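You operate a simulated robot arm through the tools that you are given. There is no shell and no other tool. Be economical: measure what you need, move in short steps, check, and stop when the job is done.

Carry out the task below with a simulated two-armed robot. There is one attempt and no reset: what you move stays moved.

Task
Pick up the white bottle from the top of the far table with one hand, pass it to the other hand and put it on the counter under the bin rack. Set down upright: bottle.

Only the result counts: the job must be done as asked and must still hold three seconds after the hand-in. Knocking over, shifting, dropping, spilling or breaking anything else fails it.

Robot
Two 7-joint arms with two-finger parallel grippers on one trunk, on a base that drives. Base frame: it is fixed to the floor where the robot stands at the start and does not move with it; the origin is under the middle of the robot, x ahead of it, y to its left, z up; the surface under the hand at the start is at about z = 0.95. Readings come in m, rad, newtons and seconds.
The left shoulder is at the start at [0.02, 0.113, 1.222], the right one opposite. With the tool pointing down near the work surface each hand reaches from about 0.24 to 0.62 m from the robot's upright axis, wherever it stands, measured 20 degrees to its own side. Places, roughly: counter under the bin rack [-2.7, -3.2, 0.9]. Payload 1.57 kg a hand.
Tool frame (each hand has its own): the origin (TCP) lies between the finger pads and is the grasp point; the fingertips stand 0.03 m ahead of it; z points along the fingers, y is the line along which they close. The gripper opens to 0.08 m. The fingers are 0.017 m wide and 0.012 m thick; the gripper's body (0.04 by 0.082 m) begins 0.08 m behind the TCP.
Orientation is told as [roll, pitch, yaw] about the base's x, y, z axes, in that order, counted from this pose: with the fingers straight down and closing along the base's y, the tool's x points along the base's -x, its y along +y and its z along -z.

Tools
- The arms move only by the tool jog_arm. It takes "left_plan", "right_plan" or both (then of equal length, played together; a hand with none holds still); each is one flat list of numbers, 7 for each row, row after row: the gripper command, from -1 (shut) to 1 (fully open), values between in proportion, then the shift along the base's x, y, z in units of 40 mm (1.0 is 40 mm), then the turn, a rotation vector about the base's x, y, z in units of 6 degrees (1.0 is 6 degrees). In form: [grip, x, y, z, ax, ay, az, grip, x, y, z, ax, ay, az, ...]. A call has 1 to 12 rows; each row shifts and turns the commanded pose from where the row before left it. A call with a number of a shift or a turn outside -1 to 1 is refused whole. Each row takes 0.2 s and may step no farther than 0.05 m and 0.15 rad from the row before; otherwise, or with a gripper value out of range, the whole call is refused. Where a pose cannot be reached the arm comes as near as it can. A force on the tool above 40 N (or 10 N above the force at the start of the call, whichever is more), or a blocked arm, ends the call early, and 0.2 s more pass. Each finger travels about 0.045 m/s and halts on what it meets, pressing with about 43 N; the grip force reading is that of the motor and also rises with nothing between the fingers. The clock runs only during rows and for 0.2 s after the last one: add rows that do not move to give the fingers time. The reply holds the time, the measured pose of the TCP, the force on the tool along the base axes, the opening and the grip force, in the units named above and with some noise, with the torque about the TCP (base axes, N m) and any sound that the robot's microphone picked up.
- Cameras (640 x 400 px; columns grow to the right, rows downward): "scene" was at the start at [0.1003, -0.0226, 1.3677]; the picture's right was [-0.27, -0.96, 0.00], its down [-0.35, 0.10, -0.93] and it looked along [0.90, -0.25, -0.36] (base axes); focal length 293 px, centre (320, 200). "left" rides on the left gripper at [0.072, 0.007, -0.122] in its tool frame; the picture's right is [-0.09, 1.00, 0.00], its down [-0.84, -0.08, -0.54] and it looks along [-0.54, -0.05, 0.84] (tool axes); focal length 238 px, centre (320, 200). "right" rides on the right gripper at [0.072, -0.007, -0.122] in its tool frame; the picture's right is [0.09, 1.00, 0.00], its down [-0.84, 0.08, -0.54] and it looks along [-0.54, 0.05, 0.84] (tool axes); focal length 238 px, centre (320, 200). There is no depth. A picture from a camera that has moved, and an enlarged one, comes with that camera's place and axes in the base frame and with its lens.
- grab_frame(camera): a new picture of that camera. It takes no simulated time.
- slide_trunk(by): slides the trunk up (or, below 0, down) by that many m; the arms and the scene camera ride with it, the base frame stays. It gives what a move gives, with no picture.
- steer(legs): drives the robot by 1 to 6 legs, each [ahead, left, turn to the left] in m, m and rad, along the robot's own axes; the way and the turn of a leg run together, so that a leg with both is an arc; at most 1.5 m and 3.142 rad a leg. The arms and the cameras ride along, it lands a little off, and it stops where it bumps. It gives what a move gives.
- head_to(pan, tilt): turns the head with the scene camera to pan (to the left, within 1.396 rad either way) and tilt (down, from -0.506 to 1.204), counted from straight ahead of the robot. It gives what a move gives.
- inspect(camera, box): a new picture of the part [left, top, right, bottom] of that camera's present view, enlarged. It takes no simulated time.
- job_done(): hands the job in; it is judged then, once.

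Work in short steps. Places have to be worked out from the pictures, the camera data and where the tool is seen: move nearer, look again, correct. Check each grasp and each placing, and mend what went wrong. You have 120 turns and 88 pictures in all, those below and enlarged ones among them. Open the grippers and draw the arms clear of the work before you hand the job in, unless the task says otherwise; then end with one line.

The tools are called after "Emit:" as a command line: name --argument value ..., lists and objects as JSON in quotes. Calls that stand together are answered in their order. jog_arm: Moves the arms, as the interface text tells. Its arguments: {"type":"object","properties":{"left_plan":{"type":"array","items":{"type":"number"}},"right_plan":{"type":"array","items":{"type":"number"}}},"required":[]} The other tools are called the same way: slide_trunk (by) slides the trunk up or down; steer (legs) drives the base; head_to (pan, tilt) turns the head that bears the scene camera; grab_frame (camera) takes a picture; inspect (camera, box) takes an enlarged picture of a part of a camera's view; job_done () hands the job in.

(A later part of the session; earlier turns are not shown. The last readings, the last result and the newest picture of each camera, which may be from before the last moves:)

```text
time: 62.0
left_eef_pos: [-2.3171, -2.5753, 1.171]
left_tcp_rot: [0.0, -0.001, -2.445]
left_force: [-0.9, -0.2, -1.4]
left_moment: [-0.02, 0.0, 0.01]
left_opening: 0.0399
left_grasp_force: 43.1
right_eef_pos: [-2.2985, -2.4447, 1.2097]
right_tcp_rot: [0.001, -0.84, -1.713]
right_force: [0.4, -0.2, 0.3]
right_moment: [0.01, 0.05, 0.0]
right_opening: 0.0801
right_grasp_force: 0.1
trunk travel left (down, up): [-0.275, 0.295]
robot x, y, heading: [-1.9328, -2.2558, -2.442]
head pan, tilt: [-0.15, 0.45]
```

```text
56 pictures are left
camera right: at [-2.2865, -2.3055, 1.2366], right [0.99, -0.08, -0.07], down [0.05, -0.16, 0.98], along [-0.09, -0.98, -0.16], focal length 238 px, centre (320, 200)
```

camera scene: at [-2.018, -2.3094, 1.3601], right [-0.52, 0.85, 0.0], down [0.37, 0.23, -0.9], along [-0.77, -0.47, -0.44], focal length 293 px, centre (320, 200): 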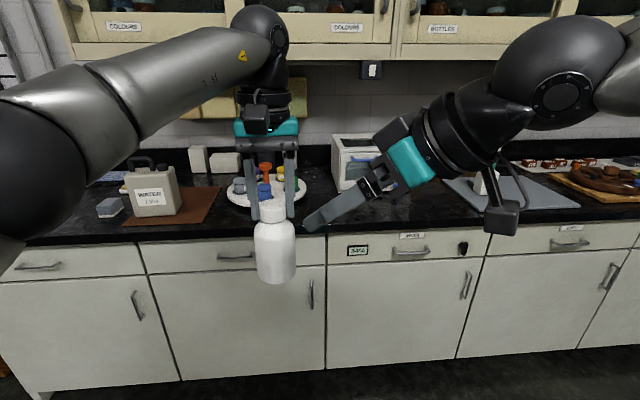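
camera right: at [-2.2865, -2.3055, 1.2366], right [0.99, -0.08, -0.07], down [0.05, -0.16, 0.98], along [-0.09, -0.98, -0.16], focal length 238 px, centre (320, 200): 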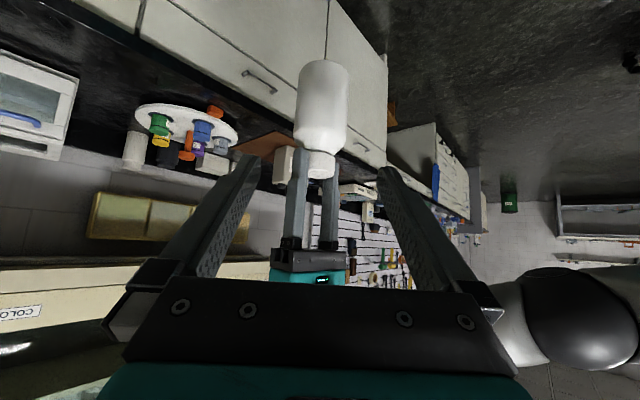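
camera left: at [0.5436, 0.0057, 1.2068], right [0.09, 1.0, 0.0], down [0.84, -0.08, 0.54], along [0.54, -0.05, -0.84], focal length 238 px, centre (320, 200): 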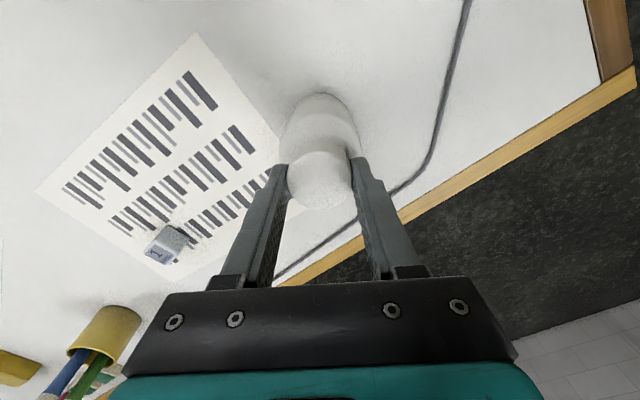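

The bottle is centred between the right fingers. I advance 0.12 m along the approach direction and check.

Emit:
jog_arm --right_plan '[1, -0.105, -0.736, -0.669, 0, 0, 0, 1, -0.105, -0.736, -0.669, 0, 0, 0, 1, -0.105, -0.736, -0.669, 0, 0, 0, 1, 0, 0, 0, 0, 0, 0]'

Emit:
grab_frame --camera "right"

Emit:
grab_frame --camera "scene"

```text
time: 63.0
left_eef_pos: [-2.3159, -2.5764, 1.1713]
left_tcp_rot: [0.001, -0.001, -2.447]
left_force: [0.5, 0.8, -0.9]
left_moment: [0.01, 0.04, 0.0]
left_opening: 0.0397
left_grasp_force: 42.7
right_eef_pos: [-2.3112, -2.5332, 1.1315]
right_tcp_rot: [0.003, -0.839, -1.714]
right_force: [-0.7, 0.2, 0.7]
right_moment: [0.03, -0.02, -0.01]
right_opening: 0.0799
right_grasp_force: 0.2
trunk travel left (down, up): [-0.275, 0.295]
robot x, y, heading: [-1.9322, -2.2579, -2.442]
head pan, tilt: [-0.15, 0.45]
```

```text
55 pictures are left
camera right: at [-2.298, -2.3938, 1.1576], right [0.99, -0.08, -0.07], down [0.05, -0.16, 0.98], along [-0.09, -0.98, -0.16], focal length 238 px, centre (320, 200)
```

right: 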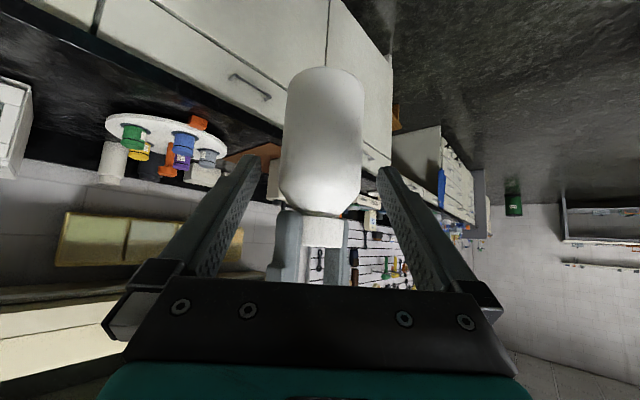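

```text
54 pictures are left
camera scene: at [-2.0176, -2.3094, 1.3601], right [-0.52, 0.85, 0.0], down [0.37, 0.23, -0.9], along [-0.77, -0.47, -0.43], focal length 293 px, centre (320, 200)
```

scene: 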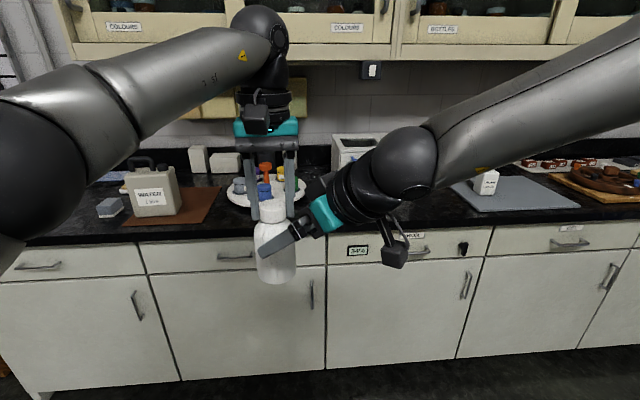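

All is as planned. I advance the last 0.058 m and then close the right gripper on the body.

Emit:
jog_arm --right_plan '[1, -0.08, -0.53, -0.48, 0, 0, 0, 1, -0.08, -0.53, -0.48, 0, 0, 0, 1, 0, 0, 0, 0, 0, 0]'

Emit:
grab_frame --camera "right"

```text
time: 63.9
left_eef_pos: [-2.3165, -2.5767, 1.17]
left_tcp_rot: [0.001, -0.001, -2.444]
left_force: [0.9, 0.2, -1.0]
left_moment: [-0.02, 0.04, 0.02]
left_opening: 0.0398
left_grasp_force: 42.9
right_eef_pos: [-2.3169, -2.5757, 1.0926]
right_tcp_rot: [0.0, -0.839, -1.714]
right_force: [0.1, -0.4, -0.5]
right_moment: [-0.03, -0.02, 0.01]
right_opening: 0.0799
right_grasp_force: 0.1
trunk travel left (down, up): [-0.275, 0.295]
robot x, y, heading: [-1.9329, -2.2535, -2.44]
head pan, tilt: [-0.15, 0.45]
```

```text
53 pictures are left
camera right: at [-2.3037, -2.4372, 1.119], right [0.99, -0.08, -0.07], down [0.05, -0.16, 0.98], along [-0.09, -0.98, -0.16], focal length 238 px, centre (320, 200)
```

right: 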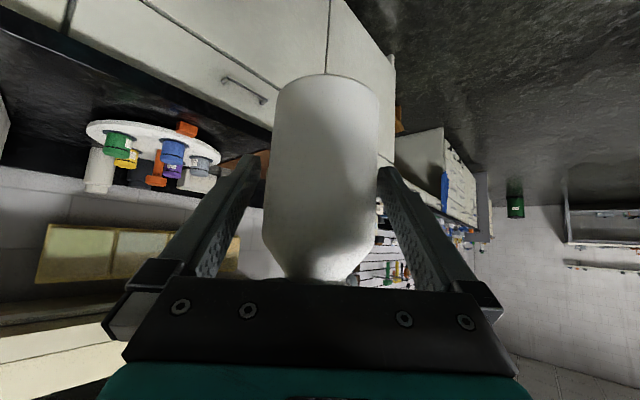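

The right TCP is on the bottle's axis, and the body lies between the fingers. I close the right gripper.

Emit:
jog_arm --right_plan '[-1, 0, 0, 0, 0, 0, 0, -1, 0, 0, 0, 0, 0, 0, -1, 0, 0, 0, 0, 0, 0, -1, 0, 0, 0, 0, 0, 0]'

```text
time: 64.8
left_eef_pos: [-2.3172, -2.5762, 1.171]
left_tcp_rot: [0.003, -0.001, -2.445]
left_force: [-2.3, -0.5, -0.8]
left_moment: [-0.02, 0.22, 0.02]
left_opening: 0.0398
left_grasp_force: 42.8
right_eef_pos: [-2.3165, -2.576, 1.092]
right_tcp_rot: [0.005, -0.838, -1.714]
right_force: [3.3, -0.8, 0.5]
right_moment: [0.02, -0.06, -0.05]
right_opening: 0.0621
right_grasp_force: 40.7
trunk travel left (down, up): [-0.275, 0.295]
robot x, y, heading: [-1.9345, -2.2577, -2.447]
head pan, tilt: [-0.15, 0.45]
```

The right hand holds the 62 mm body with 41 N. Now I open the left hand and raise it clear.

Emit:
jog_arm --left_plan '[1, 0, 0, 0, 0, 0, 0, 1, 0, 0, 0, 0, 0, 0, 1, 0, 0, 0, 0, 0, 0, 1, 0, 0, 0.3, 0, 0, 0, 1, 0, 0, 0.8, 0, 0, 0, 1, 0, 0, 0.8, 0, 0, 0, 1, 0, 0, 0, 0, 0, 0]'

Emit:
grab_frame --camera "scene"

```text
time: 66.5
left_eef_pos: [-2.3166, -2.5758, 1.2454]
left_tcp_rot: [0.0, 0.001, -2.445]
left_force: [0.3, 0.1, 0.6]
left_moment: [0.0, -0.02, -0.04]
left_opening: 0.08
left_grasp_force: 0.0
right_eef_pos: [-2.3169, -2.5764, 1.0911]
right_tcp_rot: [0.001, -0.838, -1.713]
right_force: [0.4, -0.7, 0.3]
right_moment: [0.04, 0.0, -0.02]
right_opening: 0.0621
right_grasp_force: 42.4
trunk travel left (down, up): [-0.275, 0.295]
robot x, y, heading: [-1.9313, -2.2561, -2.444]
head pan, tilt: [-0.15, 0.45]
```

```text
52 pictures are left
camera scene: at [-2.0178, -2.3111, 1.36], right [-0.52, 0.85, 0.0], down [0.37, 0.23, -0.9], along [-0.77, -0.47, -0.44], focal length 293 px, centre (320, 200)
```

scene: 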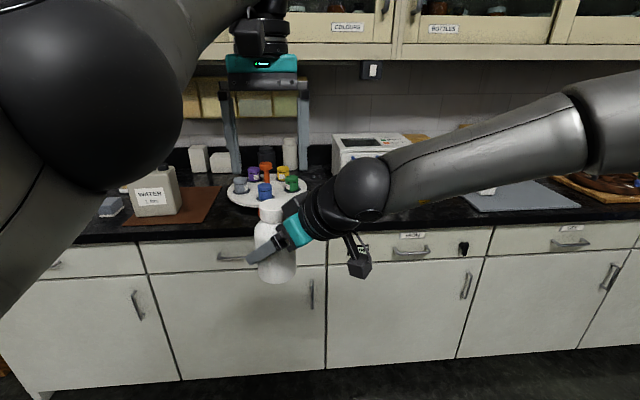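

The handover worked. I draw the left hand back and outwards so it is clear of the work.

Emit:
jog_arm --left_plan '[1, 0.88, -0.075, 0.1, 0, 0, 0, 1, 0.88, -0.075, 0.1, 0, 0, 0, 1, 0.88, -0.075, 0.1, 0, 0, 0, 1, 0.88, -0.075, 0.1, 0, 0, 0, 1, 0.88, -0.075, 0.1, 0, 0, 0, 1, 0.88, -0.075, 0, 0, 0, 0, 1, 0.88, -0.075, 0, 0, 0, 0, 1, 0, 0, 0, 0, 0, 0]'

Emit:
head_to --pan 0.1 --tilt 0.45

Emit:
grab_frame --camera "scene"

```text
time: 68.2
left_eef_pos: [-2.3087, -2.5827, 1.252]
left_tcp_rot: [0.0, -0.001, -2.443]
left_force: [-0.2, -0.4, 0.2]
left_moment: [-0.03, -0.01, -0.04]
left_opening: 0.0801
left_grasp_force: 0.1
left hand out of reach, approached as far as the arm can: row 1, 2, 3, 4, 5, 6, 7
right_eef_pos: [-2.3163, -2.5752, 1.0918]
right_tcp_rot: [0.003, -0.839, -1.714]
right_force: [1.4, -0.3, 0.2]
right_moment: [-0.02, 0.04, 0.0]
right_opening: 0.0622
right_grasp_force: 43.2
trunk travel left (down, up): [-0.275, 0.295]
robot x, y, heading: [-1.9318, -2.2587, -2.441]
head pan, tilt: [-0.15, 0.45]
```

```text
time: 69.0
left_eef_pos: [-2.3099, -2.5827, 1.2531]
left_tcp_rot: [0.0, -0.001, -2.444]
left_force: [0.2, 0.3, 0.0]
left_moment: [-0.03, 0.0, 0.03]
left_opening: 0.08
left_grasp_force: 0.0
right_eef_pos: [-2.3176, -2.5752, 1.0933]
right_tcp_rot: [0.003, -0.839, -1.714]
right_force: [0.5, -0.8, -0.1]
right_moment: [0.02, 0.01, -0.02]
right_opening: 0.062
right_grasp_force: 43.0
trunk travel left (down, up): [-0.275, 0.295]
robot x, y, heading: [-1.9329, -2.2583, -2.446]
head pan, tilt: [0.099, 0.45]
```

```text
51 pictures are left
camera scene: at [-2.004, -2.3275, 1.3601], right [-0.71, 0.7, 0.0], down [0.3, 0.31, -0.9], along [-0.63, -0.64, -0.44], focal length 293 px, centre (320, 200)
```

scene: 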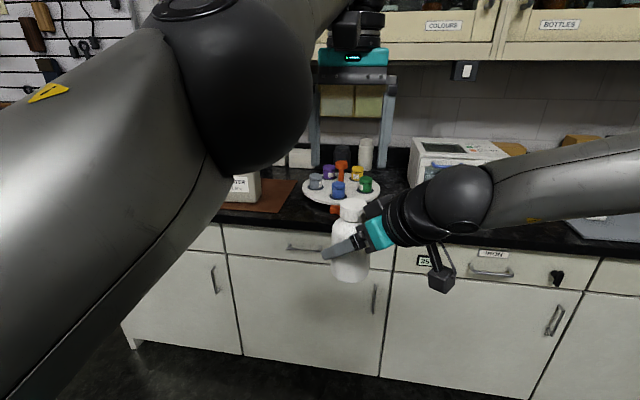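

The left arm cannot fold back at this height, so I move it sideways to the left first, in the direction of its starting pose.

Emit:
jog_arm --left_plan '[1, 0.65, -0.77, 0, 0, 0, 0, 1, 0.65, -0.77, 0, 0, 0, 0, 1, 0.65, -0.77, 0, 0, 0, 0, 1, 0.65, -0.77, -0.3, 0, 0, 0, 1, 0, 0, -0.6, 0, 0, 0, 1, 0, 0, -0.6, 0, 0, 0, 1, 0, 0, 0, 0, 0, 0]'

```text
time: 70.6
left_eef_pos: [-2.2253, -2.7226, 1.1951]
left_tcp_rot: [0.0, 0.0, -2.444]
left_force: [-0.2, 0.1, -0.7]
left_moment: [0.01, 0.01, 0.01]
left_opening: 0.08
left_grasp_force: 0.0
left hand out of reach, approached as far as the arm can: row 1, 2, 3
right_eef_pos: [-2.318, -2.5757, 1.0923]
right_tcp_rot: [0.004, -0.84, -1.715]
right_force: [-0.2, 0.4, -0.4]
right_moment: [0.01, 0.0, -0.01]
right_opening: 0.0624
right_grasp_force: 43.5
trunk travel left (down, up): [-0.275, 0.295]
robot x, y, heading: [-1.9339, -2.2594, -2.446]
head pan, tilt: [0.099, 0.45]
```

It moved aside. Now I pull it back towards the body.

Emit:
jog_arm --left_plan '[1, 0.766, 0.643, 0, 0, 0, 0, 1, 0.766, 0.643, 0, 0, 0, 0, 1, 0.766, 0.643, 0, 0, 0, 0, 1, 0.766, 0.643, 0, 0, 0, 0, 1, 0.4, 0.33, 0, 0, 0, 0, 1, 0, 0, 0, 0, 0, 0]'

Emit:
grab_frame --camera "scene"

```text
time: 72.0
left_eef_pos: [-2.0851, -2.6075, 1.1954]
left_tcp_rot: [-0.001, 0.0, -2.445]
left_force: [1.0, -0.4, -0.2]
left_moment: [-0.02, -0.01, 0.01]
left_opening: 0.0799
left_grasp_force: 0.1
right_eef_pos: [-2.318, -2.576, 1.0923]
right_tcp_rot: [0.004, -0.84, -1.713]
right_force: [0.7, 0.7, -0.8]
right_moment: [-0.01, -0.01, -0.02]
right_opening: 0.0621
right_grasp_force: 43.0
trunk travel left (down, up): [-0.275, 0.295]
robot x, y, heading: [-1.9355, -2.2568, -2.446]
head pan, tilt: [0.099, 0.45]
```

```text
50 pictures are left
camera scene: at [-2.004, -2.3276, 1.36], right [-0.71, 0.7, 0.0], down [0.3, 0.31, -0.9], along [-0.63, -0.64, -0.44], focal length 293 px, centre (320, 200)
```

scene: 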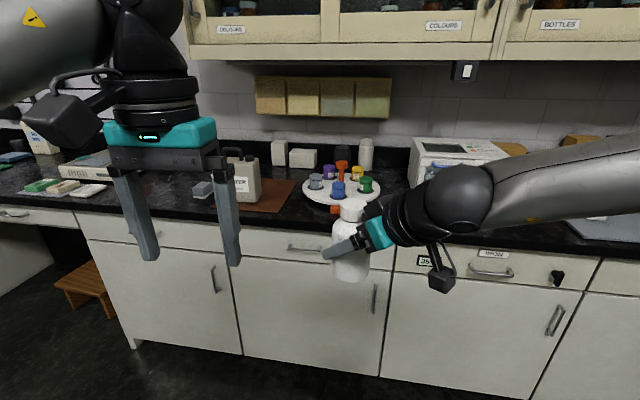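

Now the bin rack and the free patch are clearly visible. I put the target at about (-2.535, -2.965), roughly 0.08 m in from the edge and 0.08 m clear of the turntable rim. I drive ahead 0.36 m and left 0.16 m, which brings the bottle nearly above it at a safe height.

Emit:
steer --legs '[[0.2, 0.158, 0], [0.16, 0, 0]]'

Emit:
grab_frame --camera "scene"

Emit:
grab_frame --camera "right"

```text
time: 74.9
left_eef_pos: [-2.2619, -2.9628, 1.1956]
left_tcp_rot: [0.0, -0.002, -2.444]
left_force: [0.4, -0.4, -0.5]
left_moment: [0.01, -0.03, 0.0]
left_opening: 0.0799
left_grasp_force: 0.1
right_eef_pos: [-2.4922, -2.9317, 1.0915]
right_tcp_rot: [0.004, -0.838, -1.712]
right_force: [-0.3, 0.4, -1.8]
right_moment: [0.0, -0.05, -0.02]
right_opening: 0.0621
right_grasp_force: 42.9
trunk travel left (down, up): [-0.275, 0.295]
robot x, y, heading: [-2.1092, -2.6136, -2.443]
head pan, tilt: [0.099, 0.45]
```

```text
49 pictures are left
camera scene: at [-2.1797, -2.6833, 1.36], right [-0.72, 0.7, 0.0], down [0.3, 0.31, -0.9], along [-0.63, -0.64, -0.44], focal length 293 px, centre (320, 200)
```

scene: 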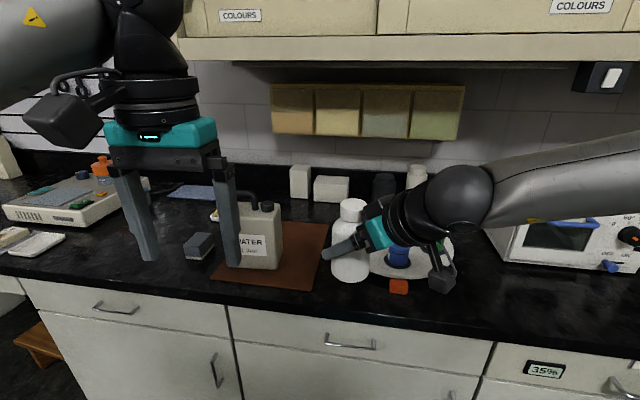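

```text
48 pictures are left
camera right: at [-2.4792, -2.7934, 1.1187], right [0.99, -0.08, -0.07], down [0.05, -0.17, 0.98], along [-0.09, -0.98, -0.16], focal length 238 px, centre (320, 200)
```

right: 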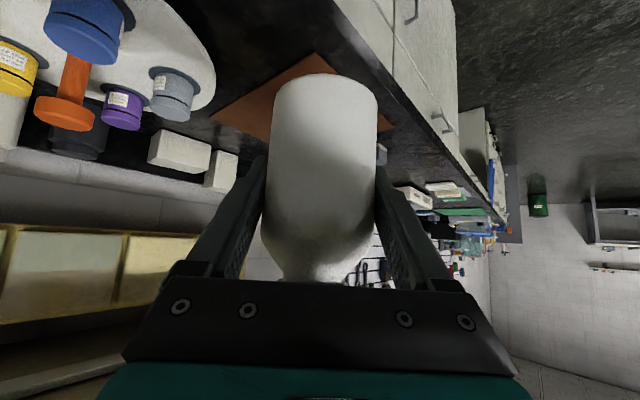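

I enlarge the area around the target to locate the counter's top front edge precisely.

Emit:
inspect --camera "scene" --box '[240, 220, 440, 345]'

```text
3.20 times, centred on (340, 282) of scene
camera zoom: at [-2.1797, -2.6833, 1.36], right [-0.72, 0.7, 0.0], down [0.3, 0.31, -0.9], along [-0.63, -0.64, -0.44], focal length 938 px, centre (256, -64)
```

zoom: 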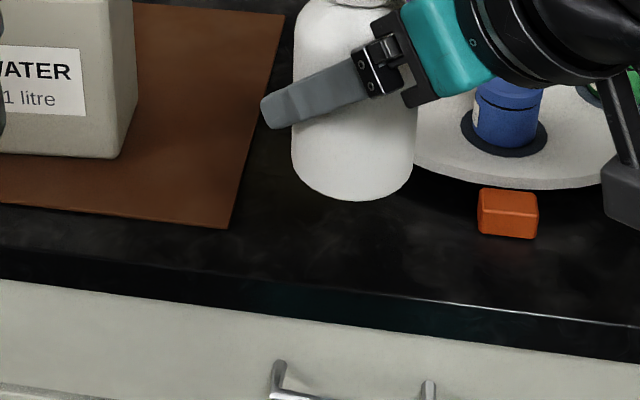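

The edge's top line fits normal (-0.8, -0.6) at offset 3.79. The best free point, clear of mat, turntable and cube, is about (-2.557, -3.009). I move the bottle over it at height.

Emit:
jog_arm --right_plan '[-1, -0.54, -0.64, 0, 0, 0, 0, -1, -0.54, -0.64, 0, 0, 0, 0, -1, -0.54, -0.64, 0, 0, 0, 0, -1, 0, 0, 0, 0, 0, 0]'

Emit:
grab_frame --camera "scene"

```text
time: 75.9
left_eef_pos: [-2.2593, -2.9629, 1.1945]
left_tcp_rot: [0.0, -0.001, -2.443]
left_force: [1.0, -0.6, 0.2]
left_moment: [-0.02, -0.01, -0.03]
left_opening: 0.0798
left_grasp_force: 0.0
right_eef_pos: [-2.5557, -2.9528, 1.1067]
right_tcp_rot: [0.004, -0.839, -1.712]
right_force: [0.6, -0.3, -1.4]
right_moment: [0.01, 0.02, -0.02]
right_opening: 0.0622
right_grasp_force: 43.1
right hand out of reach, approached as far as the arm can: row 1, 2, 3
trunk travel left (down, up): [-0.275, 0.295]
robot x, y, heading: [-2.1059, -2.6139, -2.44]
head pan, tilt: [0.099, 0.45]
```

```text
46 pictures are left
camera scene: at [-2.1788, -2.6827, 1.3601], right [-0.72, 0.7, 0.0], down [0.3, 0.31, -0.9], along [-0.63, -0.64, -0.44], focal length 293 px, centre (320, 200)
```

scene: 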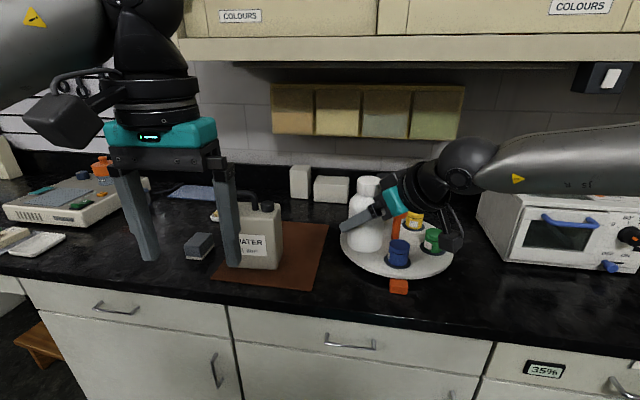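

The right arm cannot stretch that far in this pose, so I pull the bottle back to its earlier position and will drive the base closer instead. About 0.5 m is still free between the robot's axis and the counter edge.

Emit:
jog_arm --right_plan '[-1, 0.79, 0.26, 0, 0, 0, 0, -1, 0.79, 0.26, -0.2, 0, 0, 0, -1, 0, 0, 0, 0, 0, 0]'

Emit:
steer --legs '[[0.1, 0.017, 0]]'

Emit:
grab_frame --camera "scene"

```text
time: 76.7
left_eef_pos: [-2.2609, -2.9612, 1.195]
left_tcp_rot: [0.0, -0.002, -2.443]
left_force: [-0.2, 0.0, -0.2]
left_moment: [0.03, 0.01, 0.0]
left_opening: 0.08
left_grasp_force: 0.1
right_eef_pos: [-2.4923, -2.9305, 1.0984]
right_tcp_rot: [0.002, -0.84, -1.711]
right_force: [0.1, -0.1, -1.7]
right_moment: [0.03, 0.02, 0.02]
right_opening: 0.062
right_grasp_force: 43.0
trunk travel left (down, up): [-0.275, 0.295]
robot x, y, heading: [-2.1063, -2.6117, -2.442]
head pan, tilt: [0.099, 0.45]
```

```text
time: 77.9
left_eef_pos: [-2.3276, -3.0416, 1.1944]
left_tcp_rot: [0.002, 0.001, -2.442]
left_force: [0.6, -0.1, 0.2]
left_moment: [0.0, 0.02, 0.03]
left_opening: 0.0804
left_grasp_force: 0.1
right_eef_pos: [-2.56, -3.0104, 1.0977]
right_tcp_rot: [0.003, -0.837, -1.712]
right_force: [-0.3, 0.3, -1.9]
right_moment: [-0.02, -0.04, 0.0]
right_opening: 0.062
right_grasp_force: 43.3
trunk travel left (down, up): [-0.275, 0.295]
robot x, y, heading: [-2.1737, -2.6906, -2.438]
head pan, tilt: [0.099, 0.45]
```

```text
45 pictures are left
camera scene: at [-2.2467, -2.7623, 1.3599], right [-0.72, 0.7, 0.0], down [0.3, 0.31, -0.9], along [-0.63, -0.64, -0.44], focal length 293 px, centre (320, 200)
```

scene: 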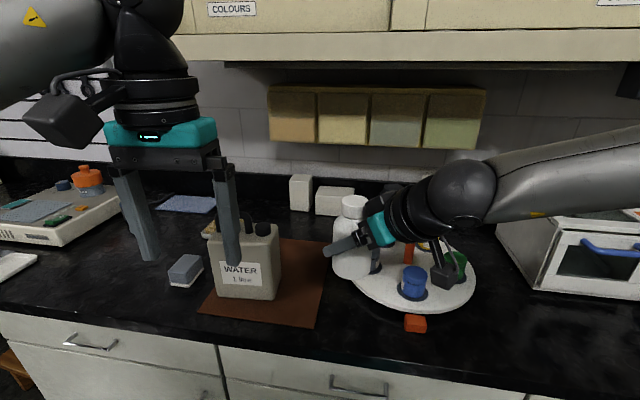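

The bottle axis is at (-2.560, -3.010), which leaves about 55 mm from its axis to both mat edge and turntable rim. I lower it to about 3 cm above the counter and look.

Emit:
jog_arm --right_plan '[-1, 0, 0, -0.7, 0, 0, 0, -1, 0, 0, -0.7, 0, 0, 0, -1, 0, 0, -0.7, 0, 0, 0, -1, 0, 0, -0.6, 0, 0, 0, -1, 0, 0, 0, 0, 0, 0]'

Emit:
inspect --camera "scene" --box '[260, 200, 500, 350]'

Emit:
grab_frame --camera "right"

```text
time: 79.1
left_eef_pos: [-2.3269, -3.0412, 1.1947]
left_tcp_rot: [0.002, 0.0, -2.441]
left_force: [0.6, 0.2, 0.2]
left_moment: [0.0, 0.01, -0.02]
left_opening: 0.08
left_grasp_force: 0.1
right_eef_pos: [-2.5633, -2.9835, 1.0072]
right_tcp_rot: [0.003, -0.84, -1.713]
right_force: [-0.4, -0.2, -2.1]
right_moment: [0.03, 0.04, 0.0]
right_opening: 0.0619
right_grasp_force: 43.3
right hand out of reach, approached as far as the arm can: row 2, 3, 4
trunk travel left (down, up): [-0.275, 0.295]
robot x, y, heading: [-2.1721, -2.6884, -2.442]
head pan, tilt: [0.099, 0.45]
```

```text
2.67 times, centred on (380, 275) of scene
camera zoom: at [-2.2459, -2.7614, 1.3601], right [-0.72, 0.7, 0.0], down [0.3, 0.31, -0.9], along [-0.63, -0.64, -0.44], focal length 782 px, centre (160, 0)
```

zoom: 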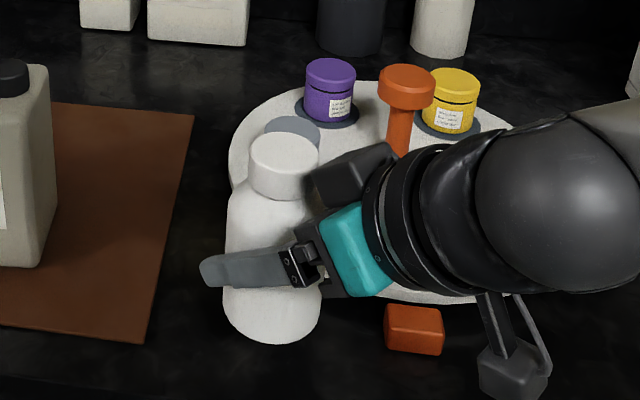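

```text
43 pictures are left
camera right: at [-2.5507, -2.8444, 1.0337], right [0.99, -0.08, -0.07], down [0.05, -0.17, 0.98], along [-0.09, -0.98, -0.16], focal length 238 px, centre (320, 200)
```

right: 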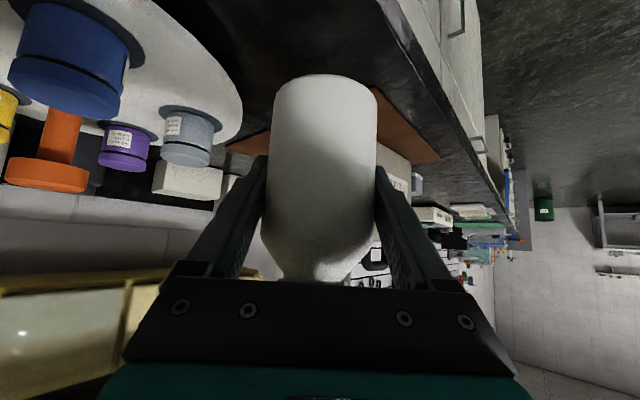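

The arm is at its lower reach limit, with the bottle bottom at about z 0.95. I correct the horizontal offset with a small drive and will lower the rest with the trunk. The left hand is off the counter, so going down is safe for it.

Emit:
steer --legs '[[0.016, 0.022, 0]]'

Emit:
slide_trunk --by -0.03

Emit:
grab_frame --camera "scene"

Emit:
grab_frame --camera "right"

```text
time: 79.9
left_eef_pos: [-2.3242, -3.0695, 1.1941]
left_tcp_rot: [0.0, 0.0, -2.444]
left_force: [0.4, 0.3, -0.2]
left_moment: [0.06, -0.02, -0.01]
left_opening: 0.0801
left_grasp_force: 0.1
right_eef_pos: [-2.561, -3.0121, 1.0071]
right_tcp_rot: [0.004, -0.838, -1.711]
right_force: [-0.3, -0.5, -1.4]
right_moment: [-0.02, -0.03, -0.01]
right_opening: 0.062
right_grasp_force: 43.0
trunk travel left (down, up): [-0.275, 0.295]
robot x, y, heading: [-2.1726, -2.7183, -2.444]
head pan, tilt: [0.099, 0.45]
```

```text
time: 80.6
left_eef_pos: [-2.3248, -3.0689, 1.1649]
left_tcp_rot: [0.0, 0.0, -2.441]
left_force: [-0.4, 0.7, -0.2]
left_moment: [0.0, -0.01, 0.05]
left_opening: 0.08
left_grasp_force: 0.1
right_eef_pos: [-2.5624, -3.0107, 0.9775]
right_tcp_rot: [0.002, -0.839, -1.712]
right_force: [0.4, -0.6, -1.5]
right_moment: [0.03, 0.0, 0.0]
right_opening: 0.0618
right_grasp_force: 43.7
trunk travel left (down, up): [-0.245, 0.325]
robot x, y, heading: [-2.1725, -2.719, -2.443]
head pan, tilt: [0.099, 0.45]
```

```text
42 pictures are left
camera scene: at [-2.2433, -2.7887, 1.33], right [-0.72, 0.7, 0.0], down [0.3, 0.31, -0.9], along [-0.63, -0.64, -0.44], focal length 293 px, centre (320, 200)
```

scene: 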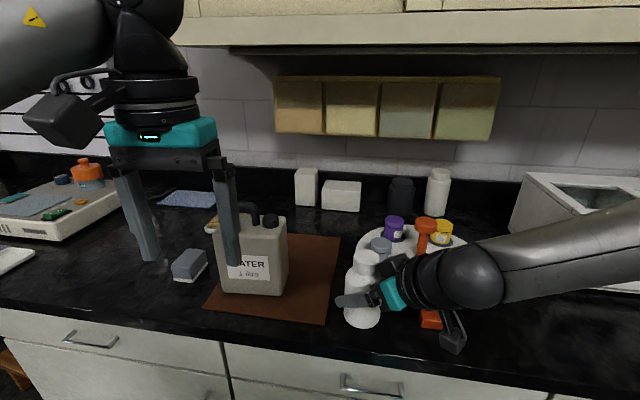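

```text
41 pictures are left
camera right: at [-2.5482, -2.8718, 1.004], right [0.99, -0.08, -0.07], down [0.05, -0.16, 0.98], along [-0.09, -0.98, -0.16], focal length 238 px, centre (320, 200)
```

right: 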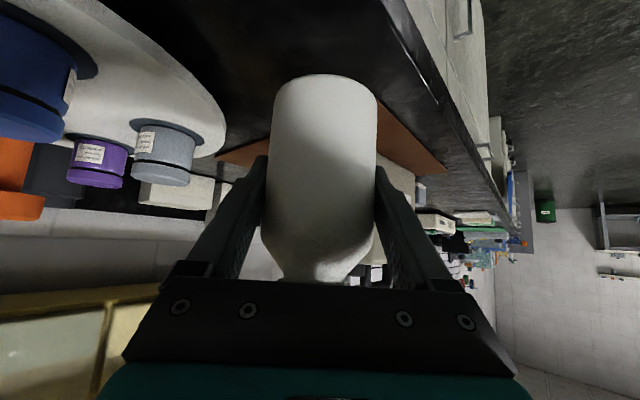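

I enlarge to check clearances around the bottle, hand and cube before the last centimetres.

Emit:
inspect --camera "scene" --box '[300, 225, 500, 350]'

```text
3.20 times, centred on (400, 288) of scene
camera zoom: at [-2.2433, -2.7887, 1.33], right [-0.72, 0.7, 0.0], down [0.3, 0.31, -0.9], along [-0.63, -0.64, -0.44], focal length 938 px, centre (64, -80)
```

zoom: 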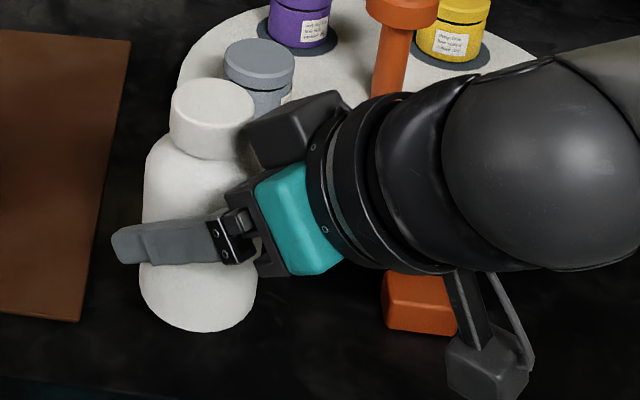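

Clearances look fine, and the bottle bottom should be about 2 cm above the counter. I lower the trunk in small steps, watching the force.

Emit:
slide_trunk --by -0.014

Emit:
slide_trunk --by -0.004

Emit:
inspect --camera "scene" --box '[300, 225, 500, 350]'

```text
time: 81.2
left_eef_pos: [-2.3248, -3.0683, 1.1498]
left_tcp_rot: [-0.001, 0.0, -2.441]
left_force: [0.3, 0.0, 0.9]
left_moment: [0.02, 0.0, 0.03]
left_opening: 0.0799
left_grasp_force: 0.1
right_eef_pos: [-2.5602, -3.0106, 0.9632]
right_tcp_rot: [0.003, -0.839, -1.711]
right_force: [0.8, 0.2, -2.3]
right_moment: [0.01, -0.01, -0.01]
right_opening: 0.0619
right_grasp_force: 43.3
trunk travel left (down, up): [-0.231, 0.339]
robot x, y, heading: [-2.1729, -2.7199, -2.439]
head pan, tilt: [0.099, 0.45]
```

```text
time: 81.8
left_eef_pos: [-2.3237, -3.0687, 1.1464]
left_tcp_rot: [-0.001, 0.001, -2.442]
left_force: [-0.6, 0.4, 0.3]
left_moment: [-0.03, 0.03, 0.01]
left_opening: 0.0799
left_grasp_force: 0.1
right_eef_pos: [-2.56, -3.0105, 0.9586]
right_tcp_rot: [0.003, -0.838, -1.71]
right_force: [0.6, -0.2, -2.1]
right_moment: [0.04, 0.01, 0.01]
right_opening: 0.0621
right_grasp_force: 43.4
trunk travel left (down, up): [-0.227, 0.343]
robot x, y, heading: [-2.1729, -2.7208, -2.449]
head pan, tilt: [0.099, 0.45]
```

```text
3.20 times, centred on (400, 288) of scene
camera zoom: at [-2.2433, -2.7886, 1.312], right [-0.72, 0.7, 0.0], down [0.3, 0.31, -0.9], along [-0.63, -0.64, -0.44], focal length 938 px, centre (64, -80)
```

zoom: 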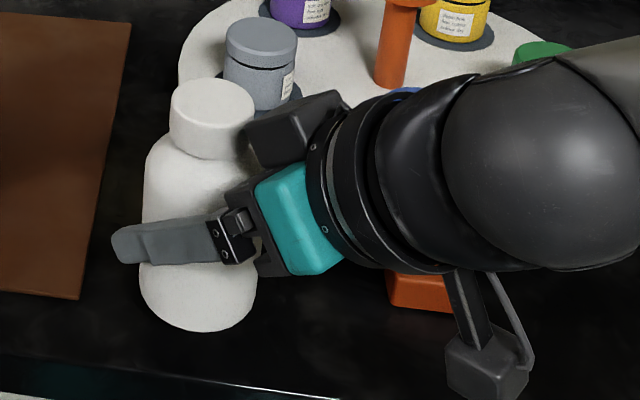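

No contact yet (force still -2 N). I go on in 2–3 mm steps.

Emit:
slide_trunk --by -0.003

Emit:
slide_trunk --by -0.002

```text
time: 82.3
left_eef_pos: [-2.3238, -3.0682, 1.1437]
left_tcp_rot: [0.0, -0.001, -2.442]
left_force: [0.3, 0.3, 0.3]
left_moment: [-0.02, -0.01, 0.02]
left_opening: 0.0798
left_grasp_force: 0.0
right_eef_pos: [-2.5612, -3.0101, 0.9548]
right_tcp_rot: [0.003, -0.839, -1.712]
right_force: [-0.4, 0.2, -2.0]
right_moment: [0.03, -0.01, -0.01]
right_opening: 0.0619
right_grasp_force: 42.9
trunk travel left (down, up): [-0.224, 0.346]
robot x, y, heading: [-2.1721, -2.721, -2.446]
head pan, tilt: [0.099, 0.45]
```

```text
time: 82.8
left_eef_pos: [-2.3244, -3.0678, 1.1424]
left_tcp_rot: [0.001, 0.0, -2.441]
left_force: [-0.5, -0.5, -0.4]
left_moment: [0.02, 0.01, -0.02]
left_opening: 0.0802
left_grasp_force: 0.1
right_eef_pos: [-2.5607, -3.0112, 0.9541]
right_tcp_rot: [0.003, -0.839, -1.71]
right_force: [0.7, -0.1, -1.6]
right_moment: [0.0, -0.02, -0.03]
right_opening: 0.0622
right_grasp_force: 42.9
trunk travel left (down, up): [-0.222, 0.348]
robot x, y, heading: [-2.1705, -2.7209, -2.442]
head pan, tilt: [0.099, 0.45]
```

Still hanging free at TCP 0.954, so I keep going down.

Emit:
slide_trunk --by -0.003

Emit:
slide_trunk --by -0.003

Emit:
inspect --camera "right" --box '[200, 20, 440, 170]'

```text
time: 83.3
left_eef_pos: [-2.3247, -3.0683, 1.1388]
left_tcp_rot: [0.0, 0.0, -2.442]
left_force: [-0.4, 0.6, -0.2]
left_moment: [0.02, -0.01, -0.01]
left_opening: 0.08
left_grasp_force: 0.0
right_eef_pos: [-2.561, -3.0105, 0.9517]
right_tcp_rot: [0.004, -0.84, -1.71]
right_force: [0.8, -0.1, -1.1]
right_moment: [0.0, 0.0, 0.03]
right_opening: 0.062
right_grasp_force: 43.1
trunk travel left (down, up): [-0.219, 0.351]
robot x, y, heading: [-2.1743, -2.7181, -2.439]
head pan, tilt: [0.099, 0.45]
```

```text
time: 83.9
left_eef_pos: [-2.3236, -3.068, 1.136]
left_tcp_rot: [0.001, 0.0, -2.441]
left_force: [-0.2, -0.1, -1.2]
left_moment: [-0.01, -0.02, -0.01]
left_opening: 0.0801
left_grasp_force: 0.1
right_eef_pos: [-2.5611, -3.0099, 0.9487]
right_tcp_rot: [0.003, -0.838, -1.711]
right_force: [-0.7, -0.5, -1.9]
right_moment: [-0.03, -0.02, 0.0]
right_opening: 0.062
right_grasp_force: 43.4
trunk travel left (down, up): [-0.216, 0.354]
robot x, y, heading: [-2.1729, -2.7174, -2.446]
head pan, tilt: [0.099, 0.45]
```

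```text
2.67 times, centred on (320, 95) of right
camera zoom: at [-2.5482, -2.8718, 0.975], right [0.99, -0.08, -0.07], down [0.05, -0.16, 0.98], along [-0.09, -0.98, -0.16], focal length 636 px, centre (320, 480)
```

zoom: 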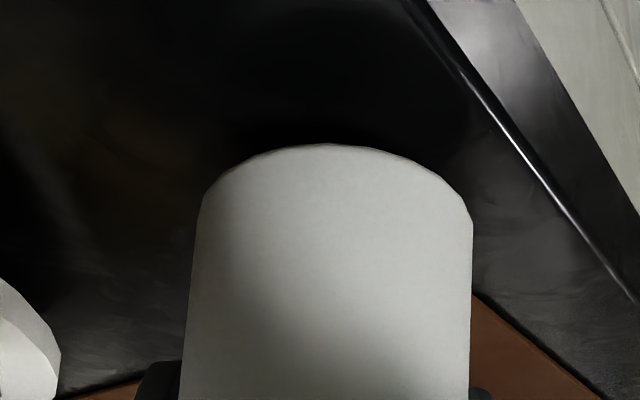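

There is a contact shadow under the bottle but still no load. The counter seems to lie slightly under 0.9, so I continue.

Emit:
slide_trunk --by -0.003

Emit:
slide_trunk --by -0.003

```text
time: 84.4
left_eef_pos: [-2.3253, -3.0675, 1.1323]
left_tcp_rot: [0.001, -0.001, -2.443]
left_force: [0.5, 0.9, 0.2]
left_moment: [-0.02, -0.02, 0.05]
left_opening: 0.08
left_grasp_force: 0.0
right_eef_pos: [-2.5607, -3.0101, 0.9462]
right_tcp_rot: [0.004, -0.841, -1.711]
right_force: [-0.1, -0.2, -2.2]
right_moment: [-0.02, 0.0, 0.02]
right_opening: 0.062
right_grasp_force: 43.0
trunk travel left (down, up): [-0.213, 0.357]
robot x, y, heading: [-2.172, -2.7182, -2.447]
head pan, tilt: [0.099, 0.45]
```

```text
time: 84.9
left_eef_pos: [-2.3251, -3.0683, 1.1294]
left_tcp_rot: [0.001, 0.0, -2.442]
left_force: [-0.7, 0.1, 0.6]
left_moment: [0.01, 0.01, -0.03]
left_opening: 0.08
left_grasp_force: 0.0
right_eef_pos: [-2.5613, -3.011, 0.9435]
right_tcp_rot: [0.005, -0.84, -1.711]
right_force: [-0.4, 0.3, -1.4]
right_moment: [-0.02, 0.0, -0.01]
right_opening: 0.0618
right_grasp_force: 42.7
trunk travel left (down, up): [-0.21, 0.36]
robot x, y, heading: [-2.1693, -2.7181, -2.446]
head pan, tilt: [0.099, 0.45]
```

Emit:
slide_trunk --by -0.003

Emit:
slide_trunk --by -0.003

Emit:
inspect --camera "scene" --box '[300, 225, 500, 350]'

```text
time: 85.4
left_eef_pos: [-2.3236, -3.0677, 1.1261]
left_tcp_rot: [0.001, 0.001, -2.442]
left_force: [-0.6, -0.7, 0.2]
left_moment: [-0.03, 0.0, -0.01]
left_opening: 0.0801
left_grasp_force: 0.0
right_eef_pos: [-2.5603, -3.0098, 0.9396]
right_tcp_rot: [0.002, -0.837, -1.711]
right_force: [0.2, 0.4, -2.0]
right_moment: [-0.02, -0.01, 0.01]
right_opening: 0.062
right_grasp_force: 42.4
trunk travel left (down, up): [-0.207, 0.363]
robot x, y, heading: [-2.1684, -2.7182, -2.439]
head pan, tilt: [0.099, 0.45]
```

```text
time: 85.9
left_eef_pos: [-2.3247, -3.0691, 1.1226]
left_tcp_rot: [0.0, 0.0, -2.442]
left_force: [0.4, -0.4, 0.4]
left_moment: [0.0, 0.02, 0.0]
left_opening: 0.0801
left_grasp_force: 0.2
right_eef_pos: [-2.5612, -3.0105, 0.9358]
right_tcp_rot: [0.004, -0.841, -1.711]
right_force: [0.6, 0.2, -1.7]
right_moment: [0.0, 0.0, 0.01]
right_opening: 0.0623
right_grasp_force: 43.2
trunk travel left (down, up): [-0.204, 0.366]
robot x, y, heading: [-2.1704, -2.718, -2.444]
head pan, tilt: [0.099, 0.45]
```

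```text
3.20 times, centred on (400, 288) of scene
camera zoom: at [-2.2433, -2.7886, 1.289], right [-0.72, 0.7, 0.0], down [0.3, 0.31, -0.9], along [-0.63, -0.64, -0.44], focal length 938 px, centre (64, -80)
```

zoom: 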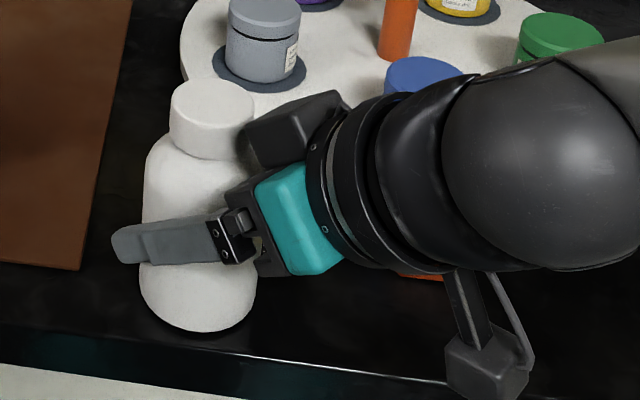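

Parallax from the trunk positions puts the counter at about z 0.88, so the real edge lies some 2 cm farther in than I assumed and the bottle is too near it. I raise slightly, shift 2 cm deeper, and look again.

Emit:
slide_trunk --by 0.012

Emit:
steer --legs '[[0.022, 0, 0]]'

Emit:
inspect --camera "scene" --box '[300, 225, 500, 350]'

Emit:
grab_frame --camera "right"

```text
time: 86.5
left_eef_pos: [-2.3249, -3.0682, 1.1356]
left_tcp_rot: [0.0, 0.002, -2.441]
left_force: [0.0, -0.3, 0.1]
left_moment: [0.01, 0.03, -0.01]
left_opening: 0.0798
left_grasp_force: 0.1
right_eef_pos: [-2.5609, -3.0108, 0.9488]
right_tcp_rot: [0.003, -0.839, -1.71]
right_force: [-0.2, -0.4, -2.3]
right_moment: [-0.04, 0.01, 0.0]
right_opening: 0.0617
right_grasp_force: 43.2
trunk travel left (down, up): [-0.216, 0.354]
robot x, y, heading: [-2.1731, -2.7173, -2.445]
head pan, tilt: [0.099, 0.45]
```

```text
time: 87.3
left_eef_pos: [-2.3409, -3.0828, 1.1354]
left_tcp_rot: [0.0, -0.001, -2.441]
left_force: [0.0, -0.6, 0.4]
left_moment: [0.01, 0.0, 0.01]
left_opening: 0.0799
left_grasp_force: 0.0
right_eef_pos: [-2.5768, -3.0243, 0.9475]
right_tcp_rot: [0.005, -0.838, -1.711]
right_force: [-0.2, 0.3, -1.5]
right_moment: [0.01, -0.01, -0.01]
right_opening: 0.062
right_grasp_force: 42.9
trunk travel left (down, up): [-0.216, 0.354]
robot x, y, heading: [-2.1892, -2.7325, -2.445]
head pan, tilt: [0.099, 0.45]
```

```text
3.20 times, centred on (400, 288) of scene
camera zoom: at [-2.2608, -2.8033, 1.3009], right [-0.72, 0.7, 0.0], down [0.3, 0.31, -0.9], along [-0.63, -0.64, -0.44], focal length 938 px, centre (64, -80)
```

zoom: 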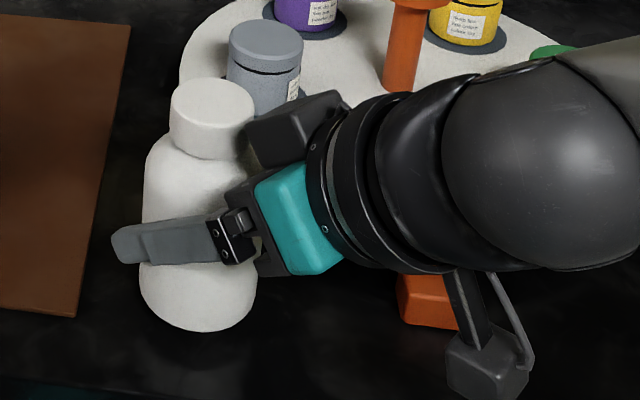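

```text
35 pictures are left
camera right: at [-2.5654, -2.8862, 0.9746], right [0.99, -0.08, -0.07], down [0.05, -0.17, 0.98], along [-0.09, -0.98, -0.16], focal length 238 px, centre (320, 200)
```

right: 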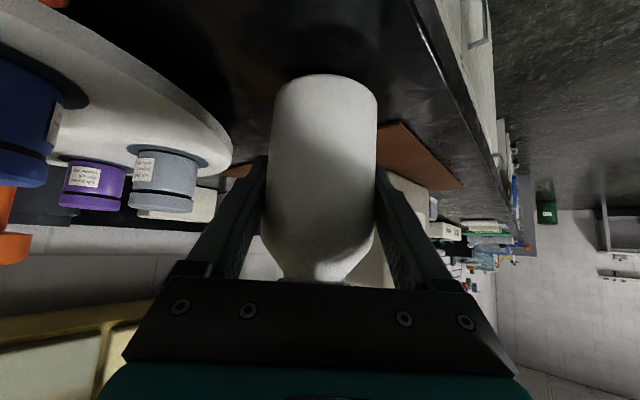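

The turntable rim is now a bit close to the left finger, so I shift 1 cm towards the mat side, which has room.

Emit:
steer --legs '[[-0.005, 0.011, 0]]'

Emit:
slide_trunk --by -0.014

Emit:
grab_frame --camera "right"

```text
time: 88.1
left_eef_pos: [-2.3295, -3.0877, 1.1361]
left_tcp_rot: [0.001, -0.001, -2.443]
left_force: [0.7, -0.5, -0.3]
left_moment: [0.01, 0.05, 0.02]
left_opening: 0.0799
left_grasp_force: 0.0
right_eef_pos: [-2.5662, -3.0291, 0.9478]
right_tcp_rot: [0.002, -0.838, -1.712]
right_force: [0.3, -0.1, -1.4]
right_moment: [0.02, 0.03, -0.01]
right_opening: 0.0618
right_grasp_force: 42.9
trunk travel left (down, up): [-0.216, 0.354]
robot x, y, heading: [-2.178, -2.7363, -2.441]
head pan, tilt: [0.099, 0.45]
```

```text
time: 88.7
left_eef_pos: [-2.3305, -3.0868, 1.1228]
left_tcp_rot: [0.0, -0.001, -2.441]
left_force: [0.3, 0.7, 0.1]
left_moment: [0.01, -0.01, -0.02]
left_opening: 0.08
left_grasp_force: 0.1
right_eef_pos: [-2.5671, -3.0296, 0.9365]
right_tcp_rot: [0.003, -0.842, -1.709]
right_force: [-0.6, -0.9, 7.6]
right_moment: [0.15, 0.0, -0.02]
right_opening: 0.0622
right_grasp_force: 43.0
trunk travel left (down, up): [-0.202, 0.368]
robot x, y, heading: [-2.1758, -2.7395, -2.439]
head pan, tilt: [0.099, 0.45]
```

```text
34 pictures are left
camera right: at [-2.5542, -2.8913, 0.9622], right [0.99, -0.08, -0.07], down [0.05, -0.16, 0.99], along [-0.09, -0.98, -0.16], focal length 238 px, centre (320, 200)
```

right: 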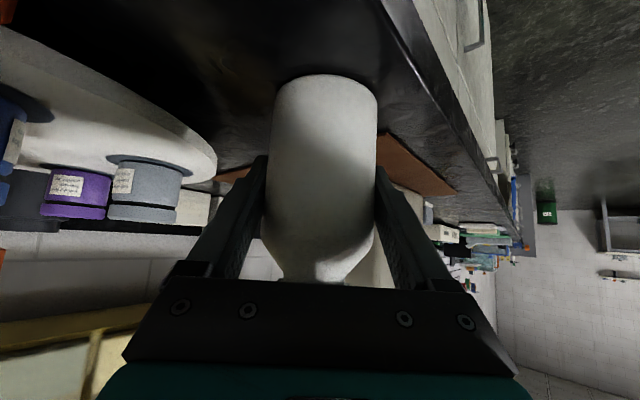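

Contact: the vertical force has gone from -2 to +7.6 N. I check that the bottle stands on plain counter before releasing.

Emit:
inspect --camera "scene" --box '[280, 200, 480, 325]'

Emit:
inspect --camera "right" --box '[180, 30, 460, 205]'

```text
3.20 times, centred on (380, 262) of scene
camera zoom: at [-2.2489, -2.8075, 1.2871], right [-0.72, 0.7, 0.0], down [0.3, 0.31, -0.9], along [-0.63, -0.65, -0.43], focal length 938 px, centre (128, 0)
```

zoom: 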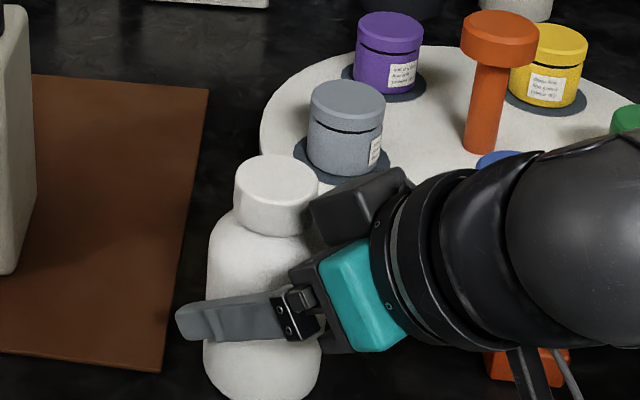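

```text
2.29 times, centred on (320, 118) of right
camera zoom: at [-2.5542, -2.8913, 0.9622], right [0.99, -0.08, -0.07], down [0.05, -0.16, 0.99], along [-0.09, -0.98, -0.16], focal length 545 px, centre (320, 389)
```

zoom: 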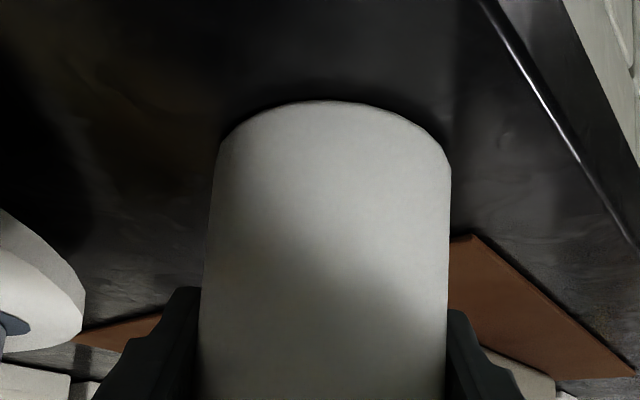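

The bottle stands on bare counter, clear of mat, rim and edge. I open the right hand partway, enough to free it while keeping clear of the rim.

Emit:
jog_arm --right_plan '[0.8, 0, 0, 0, 0, 0, 0, 0.8, 0, 0, 0, 0, 0, 0, 0.8, 0, 0, 0, 0, 0, 0]'

Emit:
grab_frame --camera "right"

```text
time: 89.5
left_eef_pos: [-2.3313, -3.0868, 1.1221]
left_tcp_rot: [0.0, 0.001, -2.441]
left_force: [-0.1, -0.5, 0.2]
left_moment: [0.01, 0.03, 0.03]
left_opening: 0.0799
left_grasp_force: 0.1
right_eef_pos: [-2.5659, -3.0292, 0.9338]
right_tcp_rot: [0.003, -0.84, -1.712]
right_force: [1.0, 0.0, -0.3]
right_moment: [-0.02, 0.01, 0.01]
right_opening: 0.0718
right_grasp_force: 0.1
trunk travel left (down, up): [-0.202, 0.368]
robot x, y, heading: [-2.1814, -2.7388, -2.436]
head pan, tilt: [0.099, 0.45]
```

```text
31 pictures are left
camera right: at [-2.554, -2.8907, 0.9609], right [0.99, -0.08, -0.07], down [0.05, -0.17, 0.98], along [-0.09, -0.98, -0.16], focal length 238 px, centre (320, 200)
```

right: 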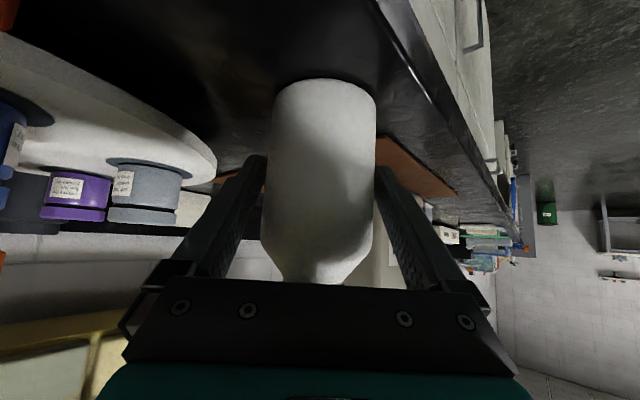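

It is released and standing. I withdraw slowly along the approach line.

Emit:
jog_arm --right_plan '[0.8, 0.05, 0.37, 0.33, 0, 0, 0, 0.8, 0.05, 0.37, 0.33, 0, 0, 0, 0.8, 0.105, 0.736, 0.669, 0, 0, 0, 0.8, 0.105, 0.736, 0.669, 0, 0, 0, 0.8, 0, 0, 0, 0, 0, 0]'

Emit:
grab_frame --camera "scene"

Emit:
grab_frame --camera "right"

```text
time: 90.7
left_eef_pos: [-2.3304, -3.0882, 1.1219]
left_tcp_rot: [0.0, 0.001, -2.441]
left_force: [0.9, 1.3, 0.2]
left_moment: [-0.02, 0.01, -0.01]
left_opening: 0.0799
left_grasp_force: 0.1
right_eef_pos: [-2.5529, -2.9406, 1.0154]
right_tcp_rot: [0.006, -0.841, -1.713]
right_force: [0.6, -0.3, -0.8]
right_moment: [-0.04, 0.02, -0.01]
right_opening: 0.0717
right_grasp_force: 0.2
trunk travel left (down, up): [-0.202, 0.368]
robot x, y, heading: [-2.1788, -2.7421, -2.442]
head pan, tilt: [0.099, 0.45]
```

```text
30 pictures are left
camera scene: at [-2.2493, -2.8078, 1.287], right [-0.72, 0.7, 0.0], down [0.3, 0.31, -0.9], along [-0.63, -0.64, -0.44], focal length 293 px, centre (320, 200)
```

scene: 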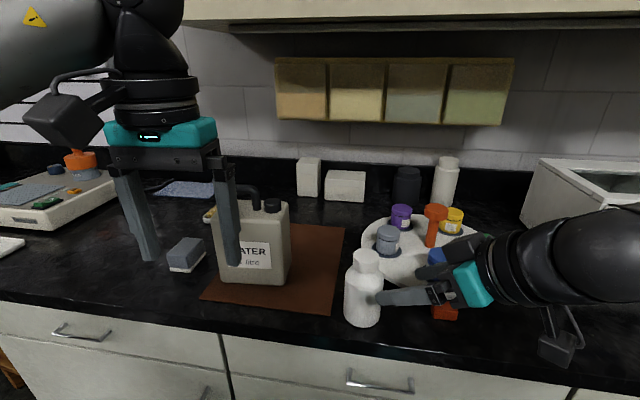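

```text
29 pictures are left
camera right: at [-2.5413, -2.8022, 1.0417], right [0.99, -0.08, -0.07], down [0.05, -0.17, 0.98], along [-0.09, -0.98, -0.16], focal length 238 px, centre (320, 200)
```

right: 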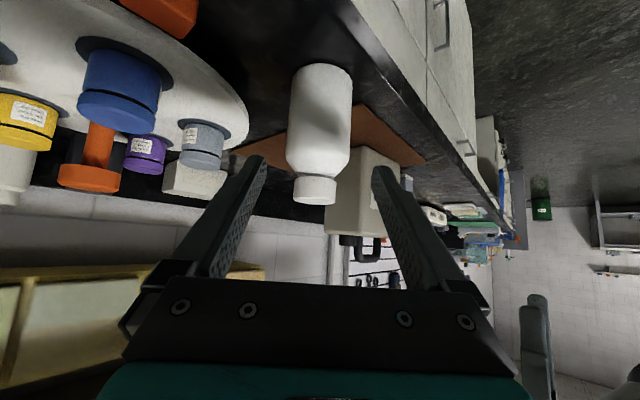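

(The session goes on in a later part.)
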